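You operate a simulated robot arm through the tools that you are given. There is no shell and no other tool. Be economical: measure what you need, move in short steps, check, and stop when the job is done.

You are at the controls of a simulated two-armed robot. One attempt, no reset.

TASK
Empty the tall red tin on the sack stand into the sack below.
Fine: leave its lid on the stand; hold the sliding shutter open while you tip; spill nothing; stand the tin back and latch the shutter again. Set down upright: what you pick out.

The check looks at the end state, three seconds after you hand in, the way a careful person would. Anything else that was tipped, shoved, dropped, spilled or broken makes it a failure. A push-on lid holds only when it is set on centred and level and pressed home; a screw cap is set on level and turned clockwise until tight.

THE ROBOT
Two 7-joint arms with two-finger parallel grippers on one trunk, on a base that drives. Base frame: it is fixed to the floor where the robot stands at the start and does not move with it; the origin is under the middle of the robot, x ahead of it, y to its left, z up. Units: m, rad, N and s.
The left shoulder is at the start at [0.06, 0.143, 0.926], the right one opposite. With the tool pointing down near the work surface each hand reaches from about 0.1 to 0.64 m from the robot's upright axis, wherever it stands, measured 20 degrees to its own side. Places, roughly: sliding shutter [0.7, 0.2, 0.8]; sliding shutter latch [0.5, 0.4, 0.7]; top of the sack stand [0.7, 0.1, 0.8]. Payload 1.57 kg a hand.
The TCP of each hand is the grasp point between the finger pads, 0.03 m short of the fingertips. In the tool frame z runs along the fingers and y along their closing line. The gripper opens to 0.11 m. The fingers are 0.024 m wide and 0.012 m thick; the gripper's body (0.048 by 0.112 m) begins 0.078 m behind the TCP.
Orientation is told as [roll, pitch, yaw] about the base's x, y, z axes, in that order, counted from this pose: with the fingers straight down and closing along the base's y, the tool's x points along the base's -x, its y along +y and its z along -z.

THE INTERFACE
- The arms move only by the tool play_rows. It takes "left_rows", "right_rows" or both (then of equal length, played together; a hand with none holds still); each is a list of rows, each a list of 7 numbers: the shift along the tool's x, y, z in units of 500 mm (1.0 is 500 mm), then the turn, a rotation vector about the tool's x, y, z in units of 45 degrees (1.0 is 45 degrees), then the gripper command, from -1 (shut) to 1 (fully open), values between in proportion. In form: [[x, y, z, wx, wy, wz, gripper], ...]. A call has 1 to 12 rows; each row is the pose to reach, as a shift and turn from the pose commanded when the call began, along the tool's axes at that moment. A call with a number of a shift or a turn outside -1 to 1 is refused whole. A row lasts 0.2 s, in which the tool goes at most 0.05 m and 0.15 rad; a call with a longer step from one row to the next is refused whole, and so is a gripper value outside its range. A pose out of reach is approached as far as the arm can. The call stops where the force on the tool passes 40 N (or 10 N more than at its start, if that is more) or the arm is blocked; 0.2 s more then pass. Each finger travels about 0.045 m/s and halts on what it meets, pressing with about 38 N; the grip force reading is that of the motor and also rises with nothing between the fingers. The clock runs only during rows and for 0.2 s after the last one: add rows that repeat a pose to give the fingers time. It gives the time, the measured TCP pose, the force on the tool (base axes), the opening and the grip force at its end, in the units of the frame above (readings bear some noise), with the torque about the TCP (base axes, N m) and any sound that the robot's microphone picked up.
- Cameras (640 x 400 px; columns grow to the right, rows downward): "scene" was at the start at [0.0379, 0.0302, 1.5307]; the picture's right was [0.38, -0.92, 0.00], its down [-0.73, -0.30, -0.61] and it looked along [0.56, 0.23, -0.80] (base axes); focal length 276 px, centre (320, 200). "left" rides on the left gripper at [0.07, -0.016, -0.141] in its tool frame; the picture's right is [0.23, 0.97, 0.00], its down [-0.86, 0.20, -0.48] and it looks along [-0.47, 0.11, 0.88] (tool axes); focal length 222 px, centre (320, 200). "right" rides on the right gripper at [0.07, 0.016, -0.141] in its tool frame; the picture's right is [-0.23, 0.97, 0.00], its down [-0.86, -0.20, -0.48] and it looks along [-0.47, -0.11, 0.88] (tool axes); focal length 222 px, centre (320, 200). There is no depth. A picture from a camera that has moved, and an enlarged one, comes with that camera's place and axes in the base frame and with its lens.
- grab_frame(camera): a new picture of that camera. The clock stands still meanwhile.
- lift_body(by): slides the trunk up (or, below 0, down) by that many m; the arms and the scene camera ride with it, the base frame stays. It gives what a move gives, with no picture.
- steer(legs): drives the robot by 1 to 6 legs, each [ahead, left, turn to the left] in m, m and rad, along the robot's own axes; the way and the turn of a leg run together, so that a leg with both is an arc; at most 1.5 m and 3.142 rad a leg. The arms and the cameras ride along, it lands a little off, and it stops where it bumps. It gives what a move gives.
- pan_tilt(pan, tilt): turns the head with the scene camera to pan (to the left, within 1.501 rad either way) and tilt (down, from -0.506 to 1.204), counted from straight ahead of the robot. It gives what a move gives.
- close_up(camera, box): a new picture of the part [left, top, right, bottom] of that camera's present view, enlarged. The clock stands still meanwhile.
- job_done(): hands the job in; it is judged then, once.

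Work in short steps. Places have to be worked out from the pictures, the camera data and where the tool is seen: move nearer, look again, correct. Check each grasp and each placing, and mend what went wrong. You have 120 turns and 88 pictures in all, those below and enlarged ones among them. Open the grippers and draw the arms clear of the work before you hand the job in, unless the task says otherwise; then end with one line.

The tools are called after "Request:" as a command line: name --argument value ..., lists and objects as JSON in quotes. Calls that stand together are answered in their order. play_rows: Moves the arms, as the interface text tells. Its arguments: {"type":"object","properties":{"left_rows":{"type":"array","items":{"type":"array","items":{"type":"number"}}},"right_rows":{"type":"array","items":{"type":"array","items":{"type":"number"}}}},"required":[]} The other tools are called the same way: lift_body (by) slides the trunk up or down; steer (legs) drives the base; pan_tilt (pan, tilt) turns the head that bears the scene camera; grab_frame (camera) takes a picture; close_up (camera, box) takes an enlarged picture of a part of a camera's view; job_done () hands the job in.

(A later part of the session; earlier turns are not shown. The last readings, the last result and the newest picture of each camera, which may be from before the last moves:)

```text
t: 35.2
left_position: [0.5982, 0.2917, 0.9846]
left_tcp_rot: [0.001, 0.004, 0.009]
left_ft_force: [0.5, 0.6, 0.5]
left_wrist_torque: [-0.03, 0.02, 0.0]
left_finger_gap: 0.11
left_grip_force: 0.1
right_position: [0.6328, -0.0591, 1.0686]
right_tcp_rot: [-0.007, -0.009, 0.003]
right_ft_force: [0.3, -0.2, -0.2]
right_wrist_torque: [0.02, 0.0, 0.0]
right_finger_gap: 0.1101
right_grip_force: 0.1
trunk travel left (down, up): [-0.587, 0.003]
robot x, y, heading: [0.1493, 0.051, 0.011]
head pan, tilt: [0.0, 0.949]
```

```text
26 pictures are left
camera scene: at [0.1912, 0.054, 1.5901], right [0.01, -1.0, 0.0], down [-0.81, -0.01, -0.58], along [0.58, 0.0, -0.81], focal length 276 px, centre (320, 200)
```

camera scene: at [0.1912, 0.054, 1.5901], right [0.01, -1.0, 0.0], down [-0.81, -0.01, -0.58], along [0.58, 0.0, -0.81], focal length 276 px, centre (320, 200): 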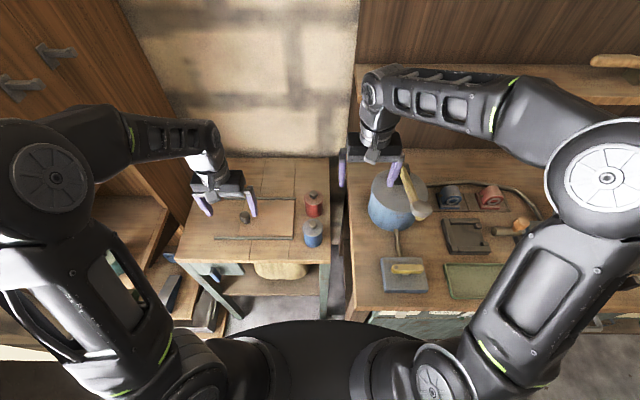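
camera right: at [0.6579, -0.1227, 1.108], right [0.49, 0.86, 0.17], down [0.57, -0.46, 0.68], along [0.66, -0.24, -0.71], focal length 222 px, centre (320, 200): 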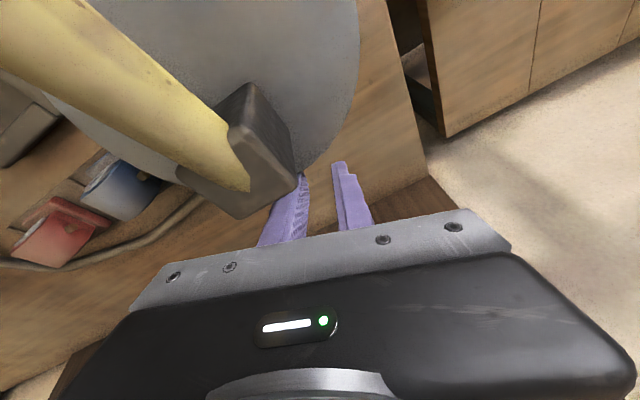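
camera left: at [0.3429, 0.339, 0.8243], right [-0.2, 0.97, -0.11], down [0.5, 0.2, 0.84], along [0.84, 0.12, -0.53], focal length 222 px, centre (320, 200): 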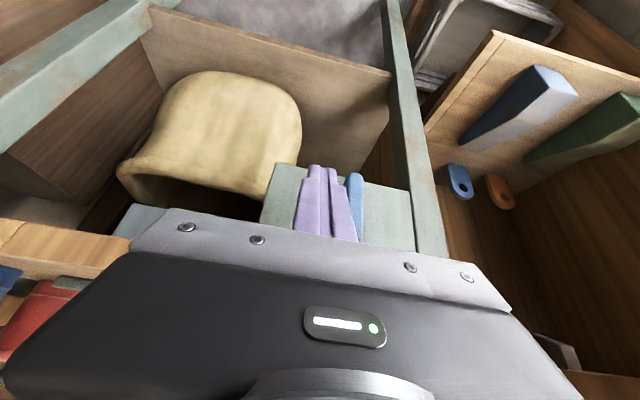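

I move the right hand above the red tin and check alignment with its camera.

Request:
play_rows --right_rows '[[-0.034, 0.07, 0.0, 0, 0, 0, 1], [-0.067, 0.137, 0.03, 0, 0, 0, 1], [-0.1, 0.206, 0.08, 0, 0, 0, 1], [-0.16, 0.274, 0.12, 0, 0, 0, 1]]'

Request:
grab_frame --camera "right"

Request:
close_up --camera "scene" --box '[230, 150, 390, 250]'

```text
t: 36.2
left_position: [0.5962, 0.2915, 0.9846]
left_tcp_rot: [-0.001, 0.003, 0.009]
left_ft_force: [0.5, 0.4, 0.0]
left_wrist_torque: [0.02, -0.03, 0.01]
left_finger_gap: 0.11
left_grip_force: 0.0
right_position: [0.7123, 0.0779, 1.0089]
right_tcp_rot: [-0.008, -0.007, 0.006]
right_ft_force: [-0.1, 0.8, 0.6]
right_wrist_torque: [0.0, -0.04, 0.0]
right_finger_gap: 0.1099
right_grip_force: 0.1
trunk travel left (down, up): [-0.587, 0.003]
robot x, y, heading: [0.1476, 0.0533, 0.01]
head pan, tilt: [0.0, 0.949]
```

```text
25 pictures are left
camera right: at [0.6406, 0.0954, 1.1492], right [0.22, 0.97, -0.01], down [0.85, -0.19, 0.49], along [0.47, -0.11, -0.87], focal length 222 px, centre (320, 200)
```

right: 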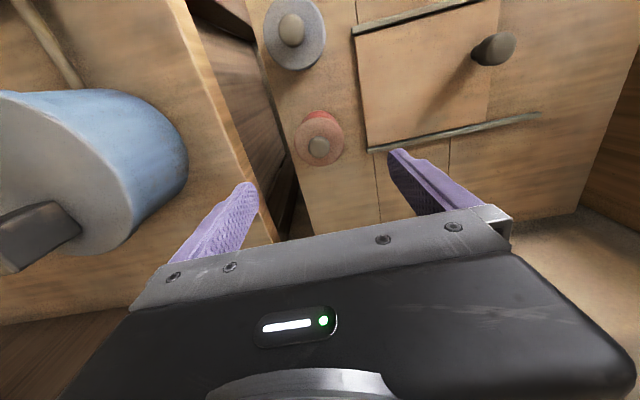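

```text
4.00 times, centred on (310, 200) of scene
camera zoom: at [0.1908, 0.0549, 1.5902], right [0.01, -1.0, 0.0], down [-0.81, -0.01, -0.58], along [0.58, 0.0, -0.81], focal length 1105 px, centre (360, 200)
```

zoom: 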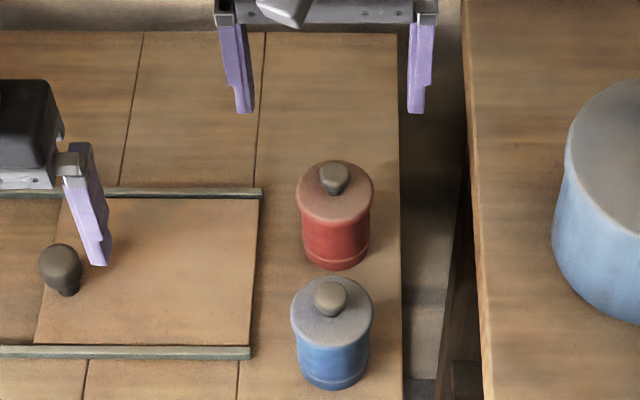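

The knob top is at about [0.708, 0.077, 0.905] and the lid top at about z 0.878. I pitch the right hand 30° forward for reach, half close it and hover.

Request:
play_rows --right_rows '[[0.006, 0, 0.02, 0, -0.166, 0, 0.2], [0.013, 0, 0.045, 0, -0.333, 0, 0], [0.02, 0, 0.07, 0, -0.5, 0, 0], [0.026, -0.002, 0.09, 0, -0.667, 0, 0]]'

Request:
play_rows --right_rows '[[0.022, 0, 0.038, 0, 0, 0, 0], [0.049, 0, 0.085, 0, 0, 0, 0], [0.049, 0, 0.085, 0, 0, 0, -0.5], [0.049, 0, 0.085, 0, 0, 0, -1], [0.049, 0, 0.085, 0, 0, 0, -1], [0.049, 0, 0.085, 0, 0, 0, -1]]'

Request:
close_up --camera "scene" --box '[230, 150, 390, 250]'

```text
t: 37.2
left_position: [0.5956, 0.2917, 0.9859]
left_tcp_rot: [0.0, 0.002, 0.009]
left_ft_force: [-0.6, 0.3, 0.2]
left_wrist_torque: [-0.03, 0.02, -0.01]
left_finger_gap: 0.1102
left_grip_force: 0.0
right_position: [0.6986, 0.0769, 0.9659]
right_tcp_rot: [-0.006, -0.537, 0.011]
right_ft_force: [-1.1, 0.7, 0.5]
right_wrist_torque: [0.03, -0.04, -0.03]
right_finger_gap: 0.0549
right_grip_force: 0.0
trunk travel left (down, up): [-0.587, 0.003]
robot x, y, heading: [0.1451, 0.0547, 0.007]
head pan, tilt: [0.0, 0.949]
```

```text
t: 38.6
left_position: [0.5962, 0.2911, 0.9849]
left_tcp_rot: [0.002, 0.0, 0.009]
left_ft_force: [-0.2, -0.1, -0.6]
left_wrist_torque: [-0.01, -0.02, -0.01]
left_finger_gap: 0.1099
left_grip_force: 0.0
right_position: [0.7004, 0.0752, 0.9151]
right_tcp_rot: [-0.009, -0.532, 0.01]
right_ft_force: [0.7, 0.2, 0.1]
right_wrist_torque: [0.05, 0.01, 0.03]
right_finger_gap: 0.0228
right_grip_force: 31.1
trunk travel left (down, up): [-0.587, 0.003]
robot x, y, heading: [0.1483, 0.0517, 0.012]
head pan, tilt: [0.0, 0.949]
```

```text
4.00 times, centred on (310, 200) of scene
camera zoom: at [0.1895, 0.054, 1.5902], right [0.01, -1.0, 0.0], down [-0.81, -0.01, -0.58], along [0.58, 0.0, -0.81], focal length 1105 px, centre (360, 200)
```

zoom: 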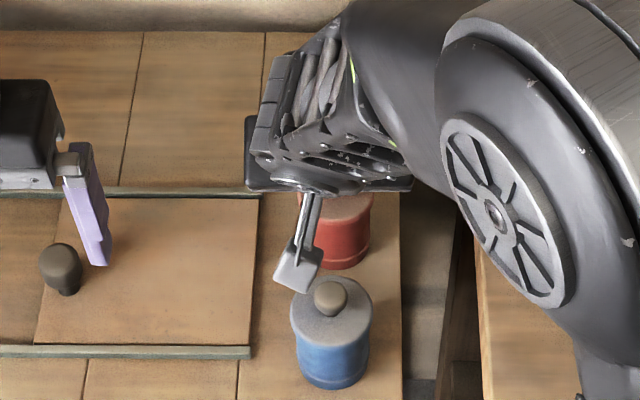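

The knob is gripped (gap 0.023). I lift 3 cm gently and see whether the lid comes alone.

Request:
play_rows --right_rows '[[-0.006, 0, -0.01, 0, 0, 0, -1], [-0.012, 0, -0.021, 0, 0, 0, -1], [-0.02, 0, -0.035, 0, 0, 0, -1], [-0.03, 0, -0.052, 0, 0, 0, -1], [-0.03, 0, -0.052, 0, 0, 0, -1]]'

Request:
grab_frame --camera "left"

```text
t: 39.8
left_position: [0.5966, 0.2916, 0.9857]
left_tcp_rot: [0.0, 0.001, 0.007]
left_ft_force: [-0.1, -0.2, -0.1]
left_wrist_torque: [0.0, 0.0, 0.04]
left_finger_gap: 0.1098
left_grip_force: 0.2
right_position: [0.7009, 0.0771, 0.9452]
right_tcp_rot: [-0.01, -0.532, 0.011]
right_ft_force: [-0.5, -0.4, 0.9]
right_wrist_torque: [0.01, -0.01, -0.01]
right_finger_gap: 0.0002
right_grip_force: 20.7
trunk travel left (down, up): [-0.587, 0.003]
robot x, y, heading: [0.1509, 0.0517, 0.011]
head pan, tilt: [0.0, 0.949]
```

```text
22 pictures are left
camera left: at [0.5274, 0.2749, 1.1275], right [-0.24, 0.97, 0.0], down [0.85, 0.21, 0.48], along [0.46, 0.11, -0.88], focal length 222 px, centre (320, 200)
```

left: 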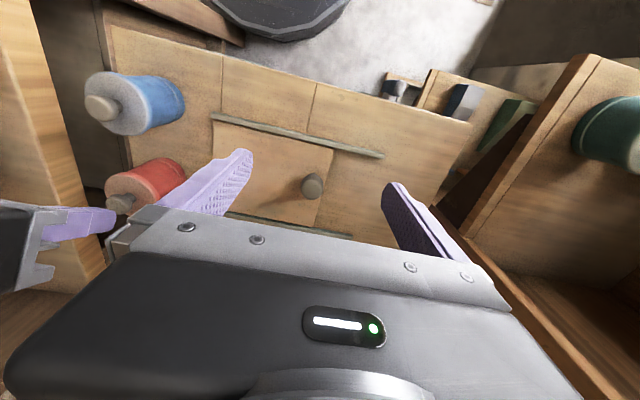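

The grip slipped off and the lid stayed on: it's a push-on fit. I regrip vertically and deeper, with the fingertips right down on the lid.

Request:
play_rows --right_rows '[[-0.007, 0, -0.004, 0, 0.17, 0, -0.4], [-0.014, 0, -0.009, 0, 0.34, 0, 0], [-0.022, 0, -0.014, 0, 0.51, 0, 0], [-0.029, 0, -0.018, 0, 0.68, 0, 0]]'

Request:
play_rows --right_rows '[[0, 0, 0.05, 0, 0, 0, 0], [0, 0, 0.096, 0, 0, 0, 0], [0, 0, 0.098, 0, 0, 0, -1], [0, 0, 0.098, 0, 0, 0, -1], [0, 0, 0.098, 0, 0, 0, -1], [0, 0, 0.098, 0, 0, 0, -1]]'

```text
t: 40.8
left_position: [0.5966, 0.2923, 0.9844]
left_tcp_rot: [0.001, 0.003, 0.008]
left_ft_force: [-0.2, 0.0, -0.1]
left_wrist_torque: [-0.04, -0.04, 0.03]
left_finger_gap: 0.1101
left_grip_force: 0.2
right_position: [0.708, 0.0767, 0.9609]
right_tcp_rot: [-0.009, 0.003, 0.006]
right_ft_force: [-0.7, 0.5, -0.1]
right_wrist_torque: [-0.02, 0.01, 0.01]
right_finger_gap: 0.0551
right_grip_force: 0.2
trunk travel left (down, up): [-0.587, 0.003]
robot x, y, heading: [0.1509, 0.0511, 0.01]
head pan, tilt: [0.0, 0.949]
```

```text
t: 42.2
left_position: [0.5962, 0.2914, 0.9846]
left_tcp_rot: [0.002, 0.002, 0.008]
left_ft_force: [-0.4, -0.2, 0.1]
left_wrist_torque: [-0.05, 0.0, -0.05]
left_finger_gap: 0.11
left_grip_force: 0.0
right_position: [0.7085, 0.0759, 0.9112]
right_tcp_rot: [-0.009, 0.001, 0.006]
right_ft_force: [-0.8, -0.1, -0.3]
right_wrist_torque: [-0.03, 0.01, -0.02]
right_finger_gap: 0.0228
right_grip_force: 32.3
trunk travel left (down, up): [-0.587, 0.003]
robot x, y, heading: [0.1484, 0.0495, 0.007]
head pan, tilt: [0.0, 0.949]
```

Grip again at 0.023. I pull up slowly by 1 cm and read the force.

Request:
play_rows --right_rows '[[0, 0, -0.006, 0, 0, 0, -1], [0, 0, -0.012, 0, 0, 0, -1], [0, 0, -0.02, 0, 0, 0, -1]]'

```text
t: 43.0
left_position: [0.5957, 0.2915, 0.9854]
left_tcp_rot: [0.001, 0.001, 0.01]
left_ft_force: [-0.2, 0.5, 0.3]
left_wrist_torque: [0.01, -0.02, 0.0]
left_finger_gap: 0.1099
left_grip_force: 0.1
right_position: [0.7073, 0.0757, 0.9206]
right_tcp_rot: [-0.007, 0.0, 0.005]
right_ft_force: [0.1, 0.5, -0.5]
right_wrist_torque: [-0.01, 0.0, 0.0]
right_finger_gap: 0.022
right_grip_force: 35.0
trunk travel left (down, up): [-0.587, 0.003]
robot x, y, heading: [0.1468, 0.051, 0.009]
head pan, tilt: [0.0, 0.949]
```

The force is near zero with the grip held. I check whether the lid is off.

Request:
close_up --camera "left" --box '[60, 60, 260, 220]'

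```text
2.50 times, centred on (160, 140) of left
camera zoom: at [0.5274, 0.2748, 1.1275], right [-0.24, 0.97, 0.0], down [0.85, 0.21, 0.48], along [0.46, 0.11, -0.88], focal length 555 px, centre (720, 350)
```

zoom: 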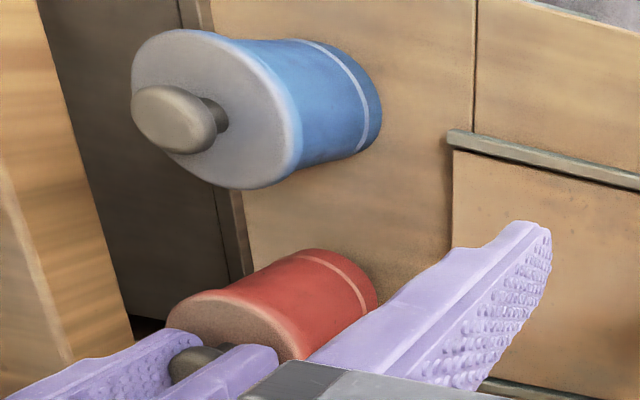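

The lid still seems seated and the knob is a ball on a thinner stem. I pull another 1 cm to see whether it slips or comes.

Request:
play_rows --right_rows '[[0, 0, -0.01, 0, 0, 0, -1], [0, 0, -0.02, 0, 0, 0, -1], [0, 0, -0.03, 0, 0, 0, -1]]'

Request:
close_up --camera "left" --box '[60, 60, 260, 220]'

```text
t: 43.8
left_position: [0.5969, 0.2914, 0.9852]
left_tcp_rot: [0.0, 0.001, 0.008]
left_ft_force: [-0.1, 0.5, 0.4]
left_wrist_torque: [-0.02, 0.03, 0.0]
left_finger_gap: 0.1099
left_grip_force: 0.0
right_position: [0.7079, 0.0755, 0.9363]
right_tcp_rot: [-0.006, 0.003, 0.005]
right_ft_force: [0.2, -1.2, -0.3]
right_wrist_torque: [0.01, -0.02, 0.0]
right_finger_gap: 0.022
right_grip_force: 35.0
trunk travel left (down, up): [-0.587, 0.003]
robot x, y, heading: [0.1473, 0.0498, 0.008]
head pan, tilt: [0.0, 0.949]
```

```text
2.50 times, centred on (160, 140) of left
camera zoom: at [0.5274, 0.2748, 1.1275], right [-0.24, 0.97, 0.0], down [0.85, 0.21, 0.48], along [0.46, 0.11, -0.88], focal length 555 px, centre (720, 350)
```

zoom: 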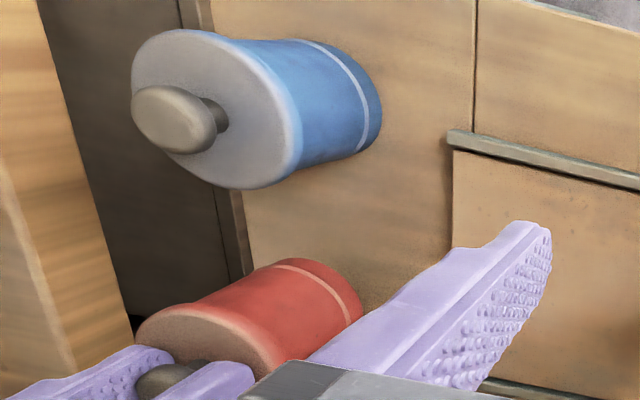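

The whole tin came up with the lid, so I need two hands. I set it straight back down, then bring the left hand to hold the body, first turning it to yaw −60°.

Request:
play_rows --right_rows '[[0, 0, 0.015, 0, 0, 0, -1], [0, 0, 0.03, 0, 0, 0, -1], [0, 0, 0.045, 0, 0, 0, -1], [0, 0, 0.051, 0, 0, 0, -1], [0, 0, 0.051, 0, 0, 0, -1]]'

Request:
play_rows --left_rows '[[0, 0, 0, 0, 0, 0.166, 1], [0, 0, 0, 0, 0, 0.333, 1], [0, 0, 0, 0, 0, 0.5, 1], [0, 0, 0, 0, 0, 0.666, 1], [0, 0, 0, 0, 0, 0.833, 1], [0, 0, 0, 0, 0, 1.0, 1]]'

```text
t: 45.0
left_position: [0.5964, 0.2919, 0.9855]
left_tcp_rot: [0.0, 0.002, 0.008]
left_ft_force: [0.6, -0.1, -0.7]
left_wrist_torque: [-0.03, 0.0, 0.0]
left_finger_gap: 0.1099
left_grip_force: 0.1
right_position: [0.7079, 0.0765, 0.9114]
right_tcp_rot: [-0.006, 0.004, 0.005]
right_ft_force: [-1.4, -0.2, -0.4]
right_wrist_torque: [0.0, -0.01, -0.03]
right_finger_gap: 0.0217
right_grip_force: 35.0
trunk travel left (down, up): [-0.587, 0.003]
robot x, y, heading: [0.1471, 0.0576, 0.008]
head pan, tilt: [0.0, 0.949]
```

```text
t: 46.4
left_position: [0.5959, 0.2915, 0.9858]
left_tcp_rot: [-0.003, 0.002, -0.779]
left_ft_force: [-0.1, 0.1, 0.3]
left_wrist_torque: [-0.01, 0.0, 0.0]
left_finger_gap: 0.1101
left_grip_force: 0.0
right_position: [0.7081, 0.0762, 0.9113]
right_tcp_rot: [-0.007, 0.002, 0.006]
right_ft_force: [0.1, -0.9, -0.4]
right_wrist_torque: [0.0, -0.05, 0.0]
right_finger_gap: 0.022
right_grip_force: 34.6
trunk travel left (down, up): [-0.587, 0.003]
robot x, y, heading: [0.1483, 0.049, 0.012]
head pan, tilt: [0.0, 0.949]
```

I turn the left hand on to about −85° so its body passes clear of the blue tin, then pitch it forward.

Request:
play_rows --left_rows '[[0, 0, 0, 0, 0, 0.15, 1], [0, 0, 0, 0, 0, 0.3, 1], [0, 0, 0, 0, 0, 0.45, 1], [0, 0, 0, 0, 0, 0.6, 1], [0, 0, 0, 0, 0, 0.75, 1], [0, 0, 0, 0, 0, 0.9, 1]]'

Request:
play_rows --left_rows '[[0, 0.02, -0.01, 0, -0.166, 0, 0.6], [0, 0.05, -0.01, 0, -0.333, 0, 0.6], [0, 0.08, -0.01, 0, -0.5, 0, 0.6], [0, 0.12, -0.01, 0, -0.666, 0, 0.6], [0, 0.16, -0.01, 0, -0.833, 0, 0.6], [0, 0.2, -0.01, 0, -1.0, 0, 0.6]]'

Request:
grab_frame --camera "scene"

```text
t: 47.8
left_position: [0.5967, 0.2913, 0.9858]
left_tcp_rot: [-0.001, 0.002, -1.484]
left_ft_force: [-0.3, 0.6, 0.1]
left_wrist_torque: [0.0, -0.03, 0.01]
left_finger_gap: 0.1099
left_grip_force: 0.1
right_position: [0.7076, 0.0754, 0.9117]
right_tcp_rot: [-0.006, 0.001, 0.004]
right_ft_force: [0.0, 0.5, -0.4]
right_wrist_torque: [0.02, -0.02, -0.03]
right_finger_gap: 0.0221
right_grip_force: 34.5
trunk travel left (down, up): [-0.587, 0.003]
robot x, y, heading: [0.1475, 0.0534, 0.014]
head pan, tilt: [0.0, 0.949]
```

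```text
t: 49.2
left_position: [0.6973, 0.3023, 0.988]
left_tcp_rot: [-0.002, -0.787, -1.481]
left_ft_force: [-0.5, -0.8, 0.2]
left_wrist_torque: [-0.03, 0.01, -0.03]
left_finger_gap: 0.0879
left_grip_force: 0.1
right_position: [0.7081, 0.0766, 0.9118]
right_tcp_rot: [-0.006, 0.003, 0.006]
right_ft_force: [0.4, -0.6, -0.6]
right_wrist_torque: [-0.02, 0.0, 0.0]
right_finger_gap: 0.022
right_grip_force: 34.9
trunk travel left (down, up): [-0.587, 0.003]
robot x, y, heading: [0.1476, 0.0567, 0.009]
head pan, tilt: [0.0, 0.949]
```

```text
19 pictures are left
camera scene: at [0.1904, 0.0547, 1.5902], right [0.01, -1.0, 0.0], down [-0.81, -0.01, -0.58], along [0.58, 0.0, -0.81], focal length 276 px, centre (320, 200)
```

scene: 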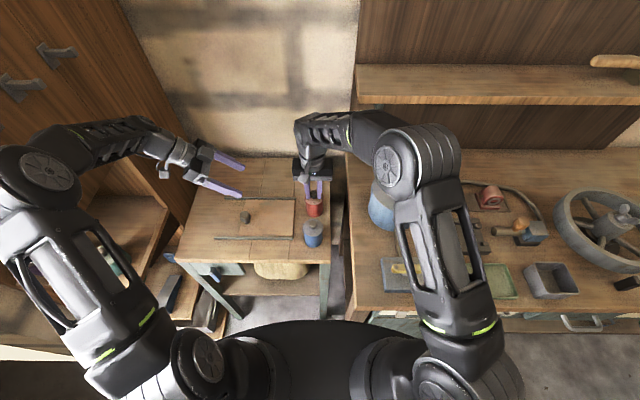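

The left arm gets there cleanly. I bring it along its approach line to about 12 cm short of the tin and check the aim.

Request:
play_rows --left_rows '[[-0.025, -0.005, 0.075, 0, 0, 0, 0.6], [-0.05, -0.01, 0.15, 0, 0, 0, 0.6], [-0.076, -0.015, 0.225, 0, 0, 0, 0.6], [-0.102, -0.019, 0.3, 0, 0, 0, 0.6]]'

Request:
close_up --camera "scene" --box '[230, 150, 390, 250]'

Request:
grab_frame --camera "left"

```text
t: 50.2
left_position: [0.7003, 0.1592, 0.9179]
left_tcp_rot: [-0.004, -0.782, -1.48]
left_ft_force: [-0.5, -0.3, -1.0]
left_wrist_torque: [-0.01, 0.0, -0.02]
left_finger_gap: 0.0882
left_grip_force: 0.0
right_position: [0.7089, 0.0765, 0.9115]
right_tcp_rot: [-0.006, 0.002, 0.005]
right_ft_force: [0.4, 0.4, 0.4]
right_wrist_torque: [0.0, -0.02, -0.01]
right_finger_gap: 0.0218
right_grip_force: 34.8
trunk travel left (down, up): [-0.587, 0.003]
robot x, y, heading: [0.1493, 0.0546, 0.012]
head pan, tilt: [0.0, 0.949]
```

```text
4.00 times, centred on (310, 200) of scene
camera zoom: at [0.19, 0.0536, 1.5902], right [0.01, -1.0, 0.0], down [-0.81, -0.01, -0.58], along [0.58, 0.01, -0.81], focal length 1105 px, centre (360, 200)
```

zoom: 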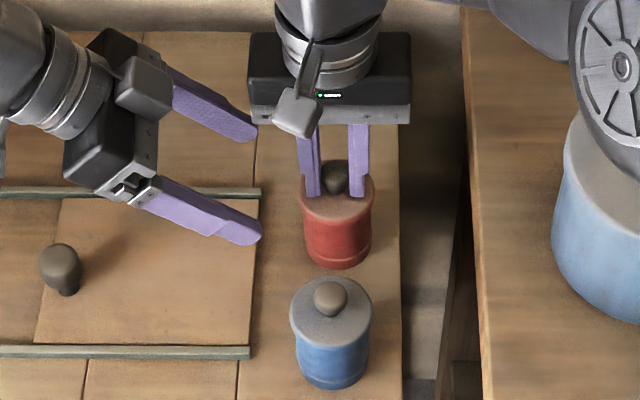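

```text
17 pictures are left
camera left: at [0.6714, 0.3067, 0.9701], right [0.96, 0.25, -0.16], down [0.22, -0.25, 0.94], along [0.19, -0.94, -0.29], focal length 222 px, centre (320, 200)
```

left: 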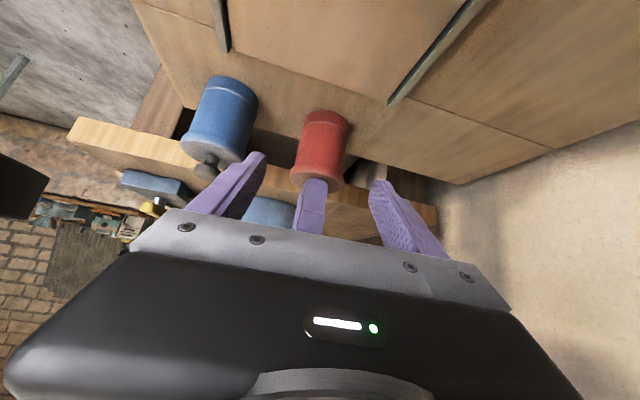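

The aim is good: the tin lies between the left fingers. I advance and close on the body.

Request:
play_rows --left_rows '[[0, 0, 0.08, 0, 0, 0, 0.6], [0, 0, 0.16, 0, 0, 0, 0.6], [0, 0, 0.232, 0, 0, 0, 0.6], [0, 0, 0.232, 0, 0, 0, 0], [0, 0, 0.232, 0, 0, 0, -1], [0, 0, 0.232, 0, 0, 0, -1], [0, 0, 0.232, 0, 0, 0, -1]]'

```text
t: 51.8
left_position: [0.7064, 0.0771, 0.8361]
left_tcp_rot: [-0.002, -0.783, -1.479]
left_ft_force: [3.6, 4.0, -3.0]
left_wrist_torque: [-0.42, 0.12, -0.02]
left_finger_gap: 0.0562
left_grip_force: 30.8
right_position: [0.7078, 0.0752, 0.9113]
right_tcp_rot: [-0.008, 0.003, 0.005]
right_ft_force: [-3.9, -5.2, 3.1]
right_wrist_torque: [0.1, 0.13, 0.02]
right_finger_gap: 0.0215
right_grip_force: 34.5
trunk travel left (down, up): [-0.587, 0.003]
robot x, y, heading: [0.1481, 0.0518, 0.003]
head pan, tilt: [0.0, 0.949]
heard: snap
```

The body is gripped (0.056) and I heard a snap. I now lift the lid straight up with the right hand while the left holds.

Request:
play_rows --right_rows '[[0, 0, -0.01, 0, 0, 0, -1], [0, 0, -0.02, 0, 0, 0, -1], [0, 0, -0.035, 0, 0, 0, -1], [0, 0, -0.05, 0, 0, 0, -1]]'

Request:
close_up --camera "scene" --box '[230, 150, 390, 250]'

```text
t: 52.8
left_position: [0.7062, 0.0775, 0.8373]
left_tcp_rot: [-0.003, -0.786, -1.48]
left_ft_force: [0.2, -0.4, -0.5]
left_wrist_torque: [0.02, -0.01, 0.05]
left_finger_gap: 0.0556
left_grip_force: 38.3
right_position: [0.7082, 0.0759, 0.937]
right_tcp_rot: [-0.007, 0.002, 0.005]
right_ft_force: [0.4, -0.3, -0.2]
right_wrist_torque: [-0.03, -0.01, 0.02]
right_finger_gap: 0.022
right_grip_force: 34.6
trunk travel left (down, up): [-0.587, 0.003]
robot x, y, heading: [0.1467, 0.0524, 0.005]
head pan, tilt: [0.0, 0.949]
```

```text
4.00 times, centred on (310, 200) of scene
camera zoom: at [0.1896, 0.054, 1.5902], right [0.01, -1.0, 0.0], down [-0.81, -0.01, -0.58], along [0.58, 0.0, -0.81], focal length 1105 px, centre (360, 200)
```

zoom: 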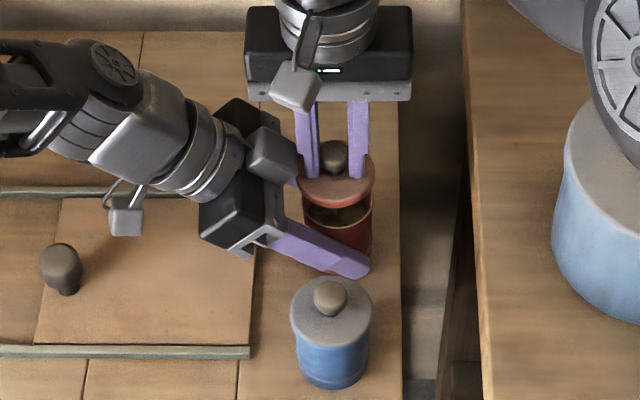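

The lid is off and the tin is open with contents inside. I carry the lid behind the tin to about [0.79, 0.11], above a free spot on the stand.

Request:
play_rows --right_rows '[[0, 0, -0.06, 0, 0, 0, -1], [-0.08, 0, -0.06, 0, 0, 0, -1], [-0.16, 0.0, -0.06, 0, 0, 0, -1], [-0.164, 0.066, -0.03, 0, 0, 0, -1], [-0.164, 0.066, 0.05, 0, 0, 0, -1], [-0.164, 0.066, 0.12, 0, 0, 0, -1]]'

Request:
play_rows --right_rows '[[0, 0, 0.02, 0, 0, 0, -1], [0, 0, 0.035, 0, 0, 0, -1], [0, 0, 0.05, 0, 0, 0, -1], [0, 0, 0.06, 0, 0, 0, -1]]'

Request:
close_up --camera "scene" --box '[230, 130, 390, 230]'

```text
t: 54.2
left_position: [0.7061, 0.0773, 0.8385]
left_tcp_rot: [-0.004, -0.784, -1.48]
left_ft_force: [0.0, 0.3, 0.3]
left_wrist_torque: [0.01, -0.02, -0.01]
left_finger_gap: 0.0553
left_grip_force: 37.9
right_position: [0.7909, 0.1099, 0.8755]
right_tcp_rot: [-0.007, 0.0, 0.005]
right_ft_force: [-0.1, 0.5, 0.0]
right_wrist_torque: [-0.02, -0.01, 0.03]
right_finger_gap: 0.0219
right_grip_force: 34.7
trunk travel left (down, up): [-0.587, 0.003]
robot x, y, heading: [0.1498, 0.0498, 0.012]
head pan, tilt: [0.0, 0.949]
```

```text
t: 55.2
left_position: [0.7058, 0.0765, 0.8372]
left_tcp_rot: [-0.002, -0.784, -1.481]
left_ft_force: [0.5, -0.4, -0.3]
left_wrist_torque: [-0.02, 0.0, -0.01]
left_finger_gap: 0.0554
left_grip_force: 38.5
right_position: [0.789, 0.1085, 0.8458]
right_tcp_rot: [-0.008, -0.001, 0.005]
right_ft_force: [-1.2, -0.3, 1.2]
right_wrist_torque: [0.0, 0.04, -0.01]
right_finger_gap: 0.022
right_grip_force: 35.1
trunk travel left (down, up): [-0.587, 0.003]
robot x, y, heading: [0.1465, 0.0485, 0.008]
head pan, tilt: [0.0, 0.949]
```

```text
4.00 times, centred on (310, 180) of scene
camera zoom: at [0.1893, 0.0538, 1.5903], right [0.01, -1.0, 0.0], down [-0.81, -0.01, -0.58], along [0.58, 0.01, -0.81], focal length 1105 px, centre (360, 280)
```

zoom: 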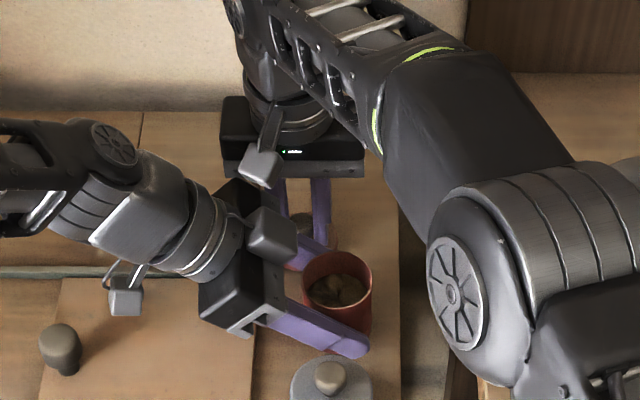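

Reach is fine. I lower the lid in small steps until it touches.

Request:
play_rows --right_rows '[[0, 0, 0.006, 0, 0, 0, -1], [0, 0, 0.012, 0, 0, 0, -1], [0, 0, 0.018, 0, 0, 0, -1]]'

```text
t: 56.1
left_position: [0.7038, 0.0768, 0.8383]
left_tcp_rot: [0.0, -0.783, -1.482]
left_ft_force: [0.6, 0.3, 0.5]
left_wrist_torque: [0.03, -0.04, -0.02]
left_finger_gap: 0.0552
left_grip_force: 37.7
right_position: [0.7914, 0.1083, 0.8444]
right_tcp_rot: [-0.004, -0.01, 0.003]
right_ft_force: [-9.0, -2.9, 18.3]
right_wrist_torque: [-0.13, 0.37, 0.02]
right_finger_gap: 0.0221
right_grip_force: 34.5
trunk travel left (down, up): [-0.587, 0.003]
robot x, y, heading: [0.1466, 0.0522, 0.005]
head pan, tilt: [0.0, 0.949]
stopped in row 3 (right hand): the force on the tool passed its limit at 42 N (the readings are from after the stop); the commanded pose is now the measured one
```

It has landed on the stand. I open gently and lift away.

Request:
play_rows --right_rows '[[0, 0, -0.002, 0, 0, 0, -0.8], [0, 0, -0.002, 0, 0, 0, -0.4], [0, 0, -0.002, 0, 0, 0, -0.2], [0, 0, -0.002, 0, 0, 0, -0.1], [0, 0, -0.08, 0, 0, 0, -0.1], [0, 0, -0.17, 0, 0, 0, 0], [0, 0, -0.27, 0, 0, 0, 0]]'

Request:
close_up --camera "right" --box '[220, 60, 480, 220]'

```text
t: 57.7
left_position: [0.7046, 0.0774, 0.8371]
left_tcp_rot: [-0.003, -0.784, -1.482]
left_ft_force: [-0.7, 0.4, -0.3]
left_wrist_torque: [-0.03, -0.01, 0.02]
left_finger_gap: 0.055
left_grip_force: 37.6
right_position: [0.7884, 0.1101, 0.9757]
right_tcp_rot: [-0.004, -0.014, 0.005]
right_ft_force: [1.1, 0.3, 0.3]
right_wrist_torque: [0.03, -0.01, 0.0]
right_finger_gap: 0.0553
right_grip_force: 0.0
trunk travel left (down, up): [-0.587, 0.003]
robot x, y, heading: [0.1482, 0.0532, 0.01]
head pan, tilt: [0.0, 0.949]
```

```text
2.46 times, centred on (350, 140) of right
camera zoom: at [0.717, 0.1268, 1.1159], right [0.22, 0.97, 0.0], down [0.85, -0.19, 0.49], along [0.48, -0.11, -0.87], focal length 547 px, centre (246, 348)
```

zoom: 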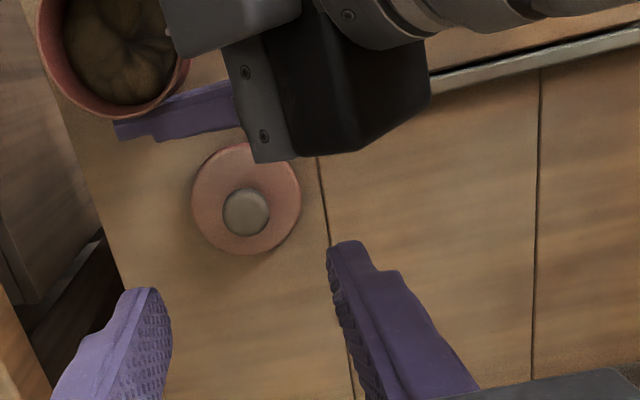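

The lid lies flat and the tin is open. I release the tin with the left, withdraw along its approach, and go tool-down above the shutter knob, fingers closing along x.

Request:
play_rows --left_rows '[[0, 0, 0, 0, 0, 0, 0], [0, 0, 0, 0, 0, 0, 0.6], [0, 0, 0, 0, 0, 0, 0.6], [0, 0, -0.07, 0, 0, 0, 0.6], [0, 0, -0.16, 0, 0, 0, 0.6], [0, 0, -0.26, 0, 0, 0, 0.6]]'

Request:
play_rows --left_rows '[[0.03, -0.012, -0.03, 0, 0.166, 0, 0.3], [0.06, -0.024, -0.06, 0, 0.333, 0, 0], [0.09, -0.036, -0.09, 0, 0.5, 0, 0], [0.12, -0.048, -0.12, 0, 0.666, 0, 0], [0.15, -0.06, -0.15, 0, 0.833, 0, 0], [0.174, -0.068, -0.175, 0, 1, 0, 0]]'

Request:
close_up --camera "scene" --box '[190, 130, 350, 250]'

```text
t: 59.1
left_position: [0.6963, 0.1689, 0.9297]
left_tcp_rot: [-0.002, -0.785, -1.481]
left_ft_force: [-0.6, -0.9, 0.7]
left_wrist_torque: [-0.02, -0.02, 0.05]
left_finger_gap: 0.088
left_grip_force: 0.0
right_position: [0.7895, 0.1098, 0.9751]
right_tcp_rot: [-0.003, -0.012, 0.003]
right_ft_force: [0.2, 1.0, 0.1]
right_wrist_torque: [-0.02, -0.03, -0.01]
right_finger_gap: 0.0549
right_grip_force: 0.0
trunk travel left (down, up): [-0.587, 0.003]
robot x, y, heading: [0.1485, 0.0525, 0.006]
head pan, tilt: [0.0, 0.949]
```

```text
t: 60.5
left_position: [0.6538, 0.2894, 0.9296]
left_tcp_rot: [-0.003, 0.002, -1.484]
left_ft_force: [0.1, -0.1, -0.3]
left_wrist_torque: [-0.01, -0.04, 0.01]
left_finger_gap: 0.055
left_grip_force: 0.1
right_position: [0.7904, 0.1102, 0.9746]
right_tcp_rot: [-0.003, -0.011, 0.004]
right_ft_force: [-0.6, 0.5, -0.2]
right_wrist_torque: [0.05, 0.0, 0.03]
right_finger_gap: 0.055
right_grip_force: 0.1
trunk travel left (down, up): [-0.587, 0.003]
robot x, y, heading: [0.1504, 0.0514, 0.008]
head pan, tilt: [0.0, 0.949]
```

```text
3.33 times, centred on (270, 190) of scene
camera zoom: at [0.1896, 0.0535, 1.5902], right [0.01, -1.0, 0.0], down [-0.81, -0.01, -0.58], along [0.58, 0.01, -0.81], focal length 921 px, centre (487, 233)
```

zoom: 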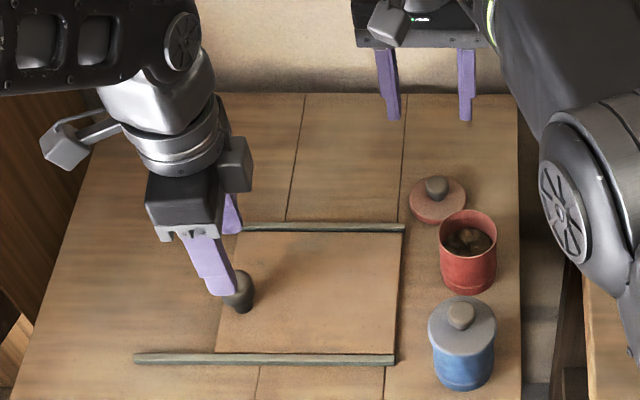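

The knob sits at about [0.661, 0.297], with its ball about 34 mm wide. I lower the left hand around it, close, and read the force.

Request:
play_rows --left_rows '[[0.014, 0.0155, 0.04, 0, 0, 0, 0], [0.014, 0.0155, 0.11, 0, 0, 0, 0], [0.014, 0.0155, 0.176, 0, 0, 0, 0], [0.014, 0.0155, 0.176, 0, 0, 0, -1], [0.014, 0.0155, 0.176, 0, 0, 0, -1], [0.014, 0.0155, 0.176, 0, 0, 0, -1]]'

Request:
play_rows --left_rows '[[0.04, 0, 0, 0, 0, 0, -1], [0.08, 0, 0, 0, 0, 0, -1], [0.12, 0, 0, 0, 0, 0, -1], [0.16, 0, 0, 0, 0, 0, -1]]'

Request:
close_up --camera "scene" --box '[190, 130, 350, 250]'

```text
t: 61.9
left_position: [0.66, 0.297, 0.8405]
left_tcp_rot: [-0.003, 0.002, -1.483]
left_ft_force: [-1.4, -1.3, -0.2]
left_wrist_torque: [0.29, -0.32, 0.06]
left_finger_gap: 0.0318
left_grip_force: 27.7
right_position: [0.7891, 0.1097, 0.974]
right_tcp_rot: [-0.004, -0.012, 0.003]
right_ft_force: [-0.1, 0.3, 0.4]
right_wrist_torque: [0.0, -0.02, -0.01]
right_finger_gap: 0.0551
right_grip_force: 0.1
trunk travel left (down, up): [-0.587, 0.003]
robot x, y, heading: [0.1497, 0.0533, 0.011]
head pan, tilt: [0.0, 0.949]
```

```text
t: 62.9
left_position: [0.6597, 0.3755, 0.8414]
left_tcp_rot: [0.007, -0.001, -1.487]
left_ft_force: [36.2, -3.3, -7.8]
left_wrist_torque: [-0.26, 0.84, 0.16]
left_finger_gap: 0.0315
left_grip_force: 40.0
right_position: [0.7943, 0.1107, 0.9724]
right_tcp_rot: [-0.004, -0.007, 0.004]
right_ft_force: [-0.8, 0.1, -0.2]
right_wrist_torque: [0.01, 0.0, 0.01]
right_finger_gap: 0.0551
right_grip_force: 0.1
trunk travel left (down, up): [-0.587, 0.003]
robot x, y, heading: [0.1468, 0.0514, 0.006]
head pan, tilt: [0.0, 0.949]
```

```text
3.33 times, centred on (270, 190) of scene
camera zoom: at [0.1953, 0.054, 1.59], right [0.01, -1.0, 0.0], down [-0.82, -0.01, -0.58], along [0.58, 0.0, -0.82], focal length 921 px, centre (487, 233)
```

zoom: 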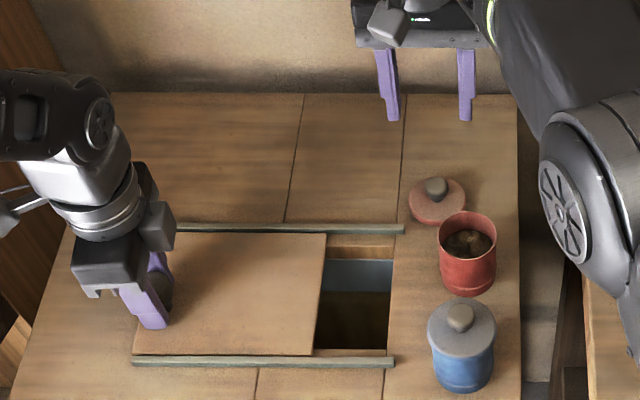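

The shutter slides; a hole is open over x 0.62–0.74, y 0.15–0.22. I relieve the sideways load and open a bit further.

Request:
play_rows --left_rows '[[0, 0.014, 0, 0, 0, 0, -1], [0.02, 0.016, 0, 0, 0, 0, -1], [0.04, 0.018, 0, 0, 0, 0, -1], [0.06, 0.02, 0, 0, 0, 0, -1]]'

```text
t: 63.9
left_position: [0.6607, 0.4056, 0.8412]
left_tcp_rot: [-0.005, 0.002, -1.482]
left_ft_force: [8.0, -4.1, 3.5]
left_wrist_torque: [-0.7, -0.75, 0.26]
left_finger_gap: 0.0316
left_grip_force: 40.0
right_position: [0.7906, 0.1092, 0.9736]
right_tcp_rot: [-0.001, -0.01, 0.004]
right_ft_force: [-0.7, -0.7, 0.4]
right_wrist_torque: [-0.03, -0.02, -0.01]
right_finger_gap: 0.0549
right_grip_force: 0.1
trunk travel left (down, up): [-0.587, 0.003]
robot x, y, heading: [0.1455, 0.0478, 0.006]
head pan, tilt: [0.0, 0.949]
```

The shutter is open about 10 cm and held, so the right hand now goes for the tin. I pitch it 45° and come back to a pre-grasp above the blue tin's far side.

Request:
play_rows --right_rows '[[0.05, -0.01, -0.01, 0, -0.15, 0, 0.55], [0.1, -0.023, -0.01, 0, -0.32, 0, 0.55], [0.15, -0.036, 0.0, 0, -0.49, 0, 0.55], [0.2, -0.05, 0.03, 0, -0.66, 0, 0.55], [0.245, -0.062, 0.07, 0, -0.83, 0, 0.55], [0.285, -0.07, 0.11, 0, -1.0, 0, 0.55]]'

Request:
grab_frame --camera "right"

```text
t: 65.3
left_position: [0.66, 0.4058, 0.8411]
left_tcp_rot: [-0.002, -0.001, -1.484]
left_ft_force: [-0.6, -4.2, -2.4]
left_wrist_torque: [-0.38, -1.11, -0.02]
left_finger_gap: 0.0317
left_grip_force: 39.5
right_position: [0.6486, 0.075, 0.9203]
right_tcp_rot: [-0.006, -0.795, 0.005]
right_ft_force: [-0.9, 0.4, 0.1]
right_wrist_torque: [-0.02, 0.05, 0.02]
right_finger_gap: 0.0853
right_grip_force: 0.1
trunk travel left (down, up): [-0.587, 0.003]
robot x, y, heading: [0.1481, 0.0504, 0.01]
head pan, tilt: [0.0, 0.949]
```

```text
11 pictures are left
camera right: at [0.499, 0.0903, 0.9699], right [0.16, 0.97, 0.16], down [0.26, -0.2, 0.95], along [0.95, -0.11, -0.28], focal length 222 px, centre (320, 200)
```

right: 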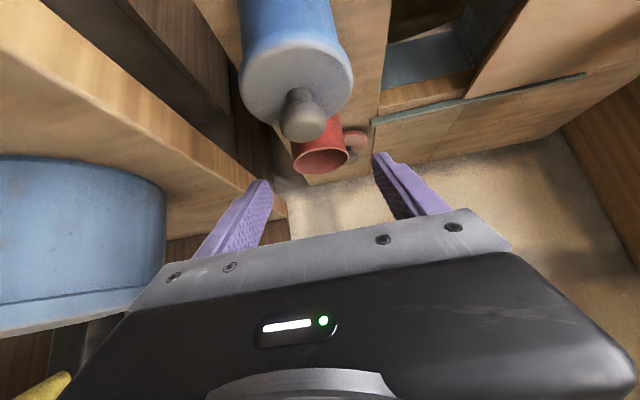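

The tin is centred between the fingers (y≈0.0745). I advance 8 cm along the tool and close.

Request:
play_rows --right_rows '[[0, 0, 0.05, 0, 0, 0, 0.55], [0, 0, 0.11, 0, 0, 0, 0.55], [0, 0, 0.16, 0, 0, 0, 0.55], [0, 0, 0.16, 0, 0, 0, 0], [0, 0, 0.16, 0, 0, 0, -0.5], [0, 0, 0.16, 0, 0, 0, -1], [0, 0, 0.16, 0, 0, 0, -1]]'

```text
t: 66.9
left_position: [0.6607, 0.4068, 0.8418]
left_tcp_rot: [-0.003, 0.002, -1.484]
left_ft_force: [-4.0, -4.3, -8.2]
left_wrist_torque: [0.14, -0.45, 0.21]
left_finger_gap: 0.0316
left_grip_force: 40.7
right_position: [0.7065, 0.0751, 0.8633]
right_tcp_rot: [-0.007, -0.794, 0.008]
right_ft_force: [0.3, 0.5, -0.5]
right_wrist_torque: [0.0, 0.02, 0.02]
right_finger_gap: 0.0559
right_grip_force: 32.9
trunk travel left (down, up): [-0.587, 0.003]
robot x, y, heading: [0.1507, 0.0495, 0.014]
head pan, tilt: [0.0, 0.949]
```

The tin is held (0.056). I lift it upright over the blue tin's height, carry it left above the hole and lower it to z≈0.91.

Request:
play_rows --right_rows '[[-0.05, 0, -0.05, 0, 0, 0, -1], [-0.11, 0, -0.11, 0, 0, 0, -1], [-0.171, 0, -0.168, 0, 0, 0, -1], [-0.159, 0.083, -0.18, 0, 0, 0, -1], [-0.147, 0.167, -0.192, 0, 0, 0, -1], [-0.135, 0.25, -0.205, 0, 0, 0, -1], [-0.08, 0.25, -0.15, 0, 0, 0, -1], [-0.028, 0.25, -0.1, 0, 0, 0, -1], [-0.028, 0.25, -0.1, 0, 0, 0, -1]]'

Request:
close_up --camera "scene" --box '[190, 130, 350, 250]'

```text
t: 68.9
left_position: [0.6602, 0.4055, 0.8421]
left_tcp_rot: [-0.004, 0.001, -1.484]
left_ft_force: [-5.2, -3.9, -11.6]
left_wrist_torque: [-0.11, -0.33, 0.07]
left_finger_gap: 0.0315
left_grip_force: 40.2
right_position: [0.6776, 0.1989, 0.908]
right_tcp_rot: [-0.003, -0.793, 0.01]
right_ft_force: [0.2, 1.1, -1.0]
right_wrist_torque: [0.03, 0.04, 0.05]
right_finger_gap: 0.0557
right_grip_force: 38.0
trunk travel left (down, up): [-0.587, 0.003]
robot x, y, heading: [0.148, 0.0509, 0.011]
head pan, tilt: [0.0, 0.949]
```

```text
3.33 times, centred on (270, 190) of scene
camera zoom: at [0.1896, 0.054, 1.5902], right [0.01, -1.0, 0.0], down [-0.81, -0.01, -0.58], along [0.58, 0.0, -0.81], focal length 921 px, centre (487, 233)
```

zoom: 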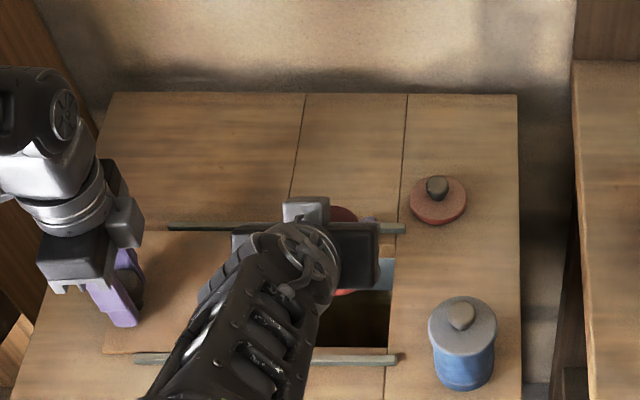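

The tin is over the hole, upright. I start tipping by rolling about the tool axis in 45° steps.

Request:
play_rows --right_rows '[[0, 0, 0, 0, 0, 0.166, -1], [0, 0, 0, 0, 0, 0.333, -1], [0, 0, 0, 0, 0, 0.5, -1], [0, 0, 0, 0, 0, 0.666, -1], [0, 0, 0, 0, 0, 0.833, -1], [0, 0, 0, 0, 0, 1.0, -1]]'

Request:
play_rows --right_rows '[[0, 0, 0, 0, 0, 0.166, -1], [0, 0, 0, 0, 0, 0.333, -1], [0, 0, 0, 0, 0, 0.5, -1], [0, 0, 0, 0, 0, 0.666, -1], [0, 0, 0, 0, 0, 0.833, -1], [0, 0, 0, 0, 0, 1.0, -1]]'

```text
t: 70.3
left_position: [0.6593, 0.4054, 0.842]
left_tcp_rot: [-0.004, 0.001, -1.483]
left_ft_force: [-7.6, -4.0, -13.3]
left_wrist_torque: [0.02, -0.49, 0.13]
left_finger_gap: 0.0314
left_grip_force: 39.8
right_position: [0.6791, 0.1997, 0.9097]
right_tcp_rot: [0.621, -0.531, -0.955]
right_ft_force: [-0.3, -0.3, 0.1]
right_wrist_torque: [-0.01, 0.0, 0.0]
right_finger_gap: 0.0558
right_grip_force: 38.4
trunk travel left (down, up): [-0.587, 0.003]
robot x, y, heading: [0.1459, 0.053, 0.008]
head pan, tilt: [0.0, 0.949]
```

```text
t: 71.7
left_position: [0.66, 0.4057, 0.8422]
left_tcp_rot: [-0.003, 0.002, -1.484]
left_ft_force: [-8.4, -4.4, -13.2]
left_wrist_torque: [0.09, -0.45, 0.15]
left_finger_gap: 0.0318
left_grip_force: 40.8
right_position: [0.681, 0.199, 0.9079]
right_tcp_rot: [0.792, -0.004, -1.569]
right_ft_force: [-0.2, 0.0, -0.7]
right_wrist_torque: [0.02, 0.02, -0.01]
right_finger_gap: 0.0556
right_grip_force: 37.6
trunk travel left (down, up): [-0.587, 0.003]
robot x, y, heading: [0.1445, 0.051, 0.01]
head pan, tilt: [0.0, 0.949]
```

Tracking is exact. I raise the tool to horizontal (tin at 90°), then roll on another 90° to a 135° tilt.

Request:
play_rows --right_rows '[[0, 0, 0, -0.166, 0, 0, -1], [0, 0, 0, -0.333, 0, 0, -1], [0, 0, 0, -0.5, 0, 0, -1], [0, 0, 0, -0.666, 0, 0, -1], [0, 0, 0, -0.833, 0, 0, -1], [0, 0, 0, -1.0, 0, 0, -1]]'

Request:
play_rows --right_rows '[[0, 0, 0, 0, 0, 0.166, -1], [0, 0, 0, 0, 0, 0.333, -1], [0, 0, 0, 0, 0, 0.5, -1], [0, 0, 0, 0, 0, 0.666, -1], [0, 0, 0, 0, 0, 0.833, -1], [0, 0, 0, 0, 0, 1.0, -1]]'

Request:
close_up --camera "scene" --box '[190, 130, 350, 250]'

```text
t: 72.4
left_position: [0.6605, 0.4027, 0.8421]
left_tcp_rot: [-0.006, 0.001, -1.487]
left_ft_force: [0.6, -4.6, -8.6]
left_wrist_torque: [0.54, -0.56, 0.29]
left_finger_gap: 0.0318
left_grip_force: 40.0
right_position: [0.7044, 0.187, 0.9481]
right_tcp_rot: [1.006, 0.225, -1.703]
right_ft_force: [0.2, 0.3, -0.8]
right_wrist_torque: [0.01, 0.0, 0.07]
right_finger_gap: 0.0555
right_grip_force: 38.0
trunk travel left (down, up): [-0.587, 0.003]
robot x, y, heading: [0.1472, 0.0515, 0.01]
head pan, tilt: [0.0, 0.949]
stopped in row 3 (right hand): the arm was blocked; the commanded pose is now the measured one
```

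```text
t: 73.8
left_position: [0.6604, 0.4045, 0.8408]
left_tcp_rot: [-0.006, 0.0, -1.487]
left_ft_force: [-3.8, -4.0, -14.7]
left_wrist_torque: [-0.42, -0.41, 0.08]
left_finger_gap: 0.0314
left_grip_force: 40.0
right_position: [0.708, 0.1893, 0.9582]
right_tcp_rot: [0.64, 0.859, -2.347]
right_ft_force: [0.4, 0.5, 0.0]
right_wrist_torque: [-0.03, -0.01, 0.0]
right_finger_gap: 0.0555
right_grip_force: 37.7
trunk travel left (down, up): [-0.587, 0.003]
robot x, y, heading: [0.1508, 0.0526, 0.006]
head pan, tilt: [0.0, 0.949]
```

```text
3.33 times, centred on (270, 190) of scene
camera zoom: at [0.1901, 0.0544, 1.5902], right [0.01, -1.0, 0.0], down [-0.81, -0.01, -0.58], along [0.58, 0.0, -0.81], focal length 921 px, centre (487, 233)
```

zoom: 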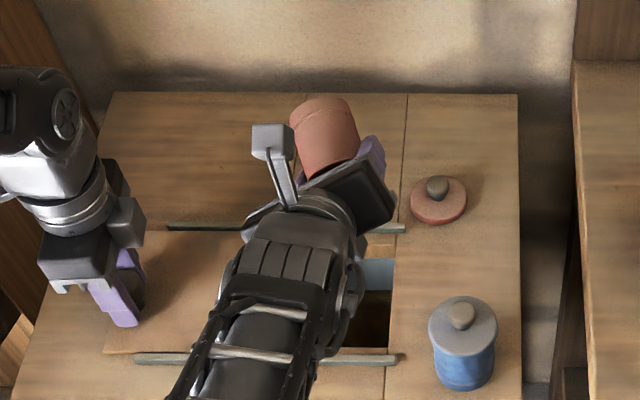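

The tin is at about 100° now; the raise was blocked partway. I pitch the tool up by another 34° while lifting it slightly, to reach about 130°.

Request:
play_rows --right_rows '[[0.005, -0.003, -0.015, -0.07, 0.135, 0, -1], [0.01, -0.006, -0.03, -0.14, 0.27, 0, -1], [0.015, -0.009, -0.045, -0.21, 0.4, 0, -1], [0.02, -0.012, -0.055, -0.285, 0.54, 0, -1], [0.021, -0.012, -0.055, -0.356, 0.676, 0, -1]]'

Request:
close_up --camera "scene" --box '[190, 130, 350, 250]'

```text
t: 75.0
left_position: [0.6598, 0.4038, 0.8421]
left_tcp_rot: [-0.005, 0.001, -1.488]
left_ft_force: [-0.8, -3.6, -11.8]
left_wrist_torque: [0.45, -0.25, 0.53]
left_finger_gap: 0.0317
left_grip_force: 40.5
right_position: [0.6845, 0.1989, 0.9661]
right_tcp_rot: [1.68, 1.051, -1.445]
right_ft_force: [-0.6, 0.4, 0.2]
right_wrist_torque: [0.01, 0.03, 0.03]
right_finger_gap: 0.0554
right_grip_force: 38.1
trunk travel left (down, up): [-0.587, 0.003]
robot x, y, heading: [0.1463, 0.0492, 0.01]
head pan, tilt: [0.0, 0.949]
```

```text
3.33 times, centred on (270, 190) of scene
camera zoom: at [0.1902, 0.0541, 1.5902], right [0.01, -1.0, 0.0], down [-0.81, -0.01, -0.58], along [0.58, 0.0, -0.81], focal length 921 px, centre (487, 233)
```

zoom: 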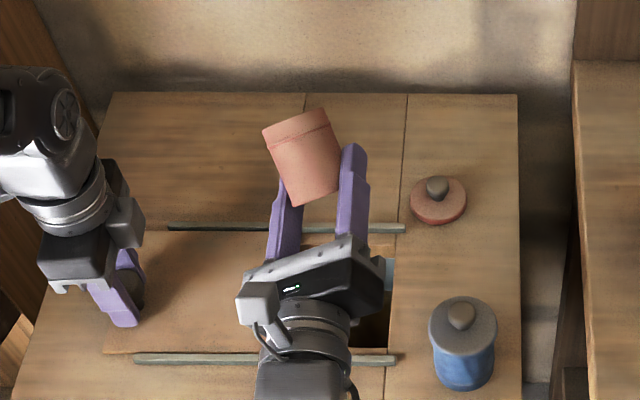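

The tin is tipped about 130° over the hole. I tilt a bit further and rock it to make sure it empties.

Request:
play_rows --right_rows '[[0, 0, 0, -0.07, 0.12, 0, -1], [0, 0, 0, -0.14, 0.24, 0, -1], [0, 0, 0, -0.2, 0.36, -0.01, -1], [0, 0, 0, -0.25, 0.443, -0.015, -1], [0, 0, 0, -0.17, 0.3, 0, -1], [0, 0, 0, -0.25, 0.443, -0.015, -1], [0, 0, 0, -0.17, 0.3, 0, -1], [0, 0, 0, -0.25, 0.443, -0.015, -1], [0, 0, 0, -0.25, 0.443, -0.015, -1], [0, 0, 0, -0.25, 0.443, -0.015, -1]]'

Request:
grab_frame --camera "right"

```text
t: 77.4
left_position: [0.6593, 0.4045, 0.8417]
left_tcp_rot: [-0.002, 0.001, -1.483]
left_ft_force: [1.1, -4.3, -2.2]
left_wrist_torque: [0.08, -0.8, 0.27]
left_finger_gap: 0.0316
left_grip_force: 39.8
right_position: [0.6995, 0.1927, 1.0022]
right_tcp_rot: [2.448, 0.966, -0.854]
right_ft_force: [-0.6, -0.3, 0.0]
right_wrist_torque: [0.01, 0.0, 0.02]
right_finger_gap: 0.0553
right_grip_force: 37.9
trunk travel left (down, up): [-0.587, 0.003]
robot x, y, heading: [0.1466, 0.0504, 0.003]
head pan, tilt: [0.0, 0.949]
stopped in row 10 (right hand): the arm was blocked; the commanded pose is now the measured one
```

```text
7 pictures are left
camera right: at [0.5429, 0.2155, 1.0042], right [-0.14, -0.98, 0.17], down [-0.06, -0.16, -0.98], along [0.99, -0.15, -0.04], focal length 222 px, centre (320, 200)
```

right: 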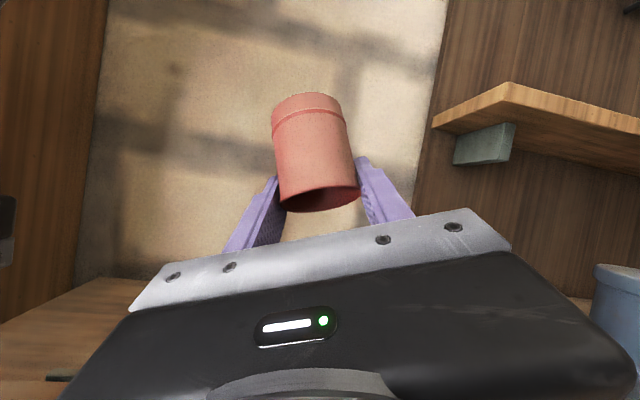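

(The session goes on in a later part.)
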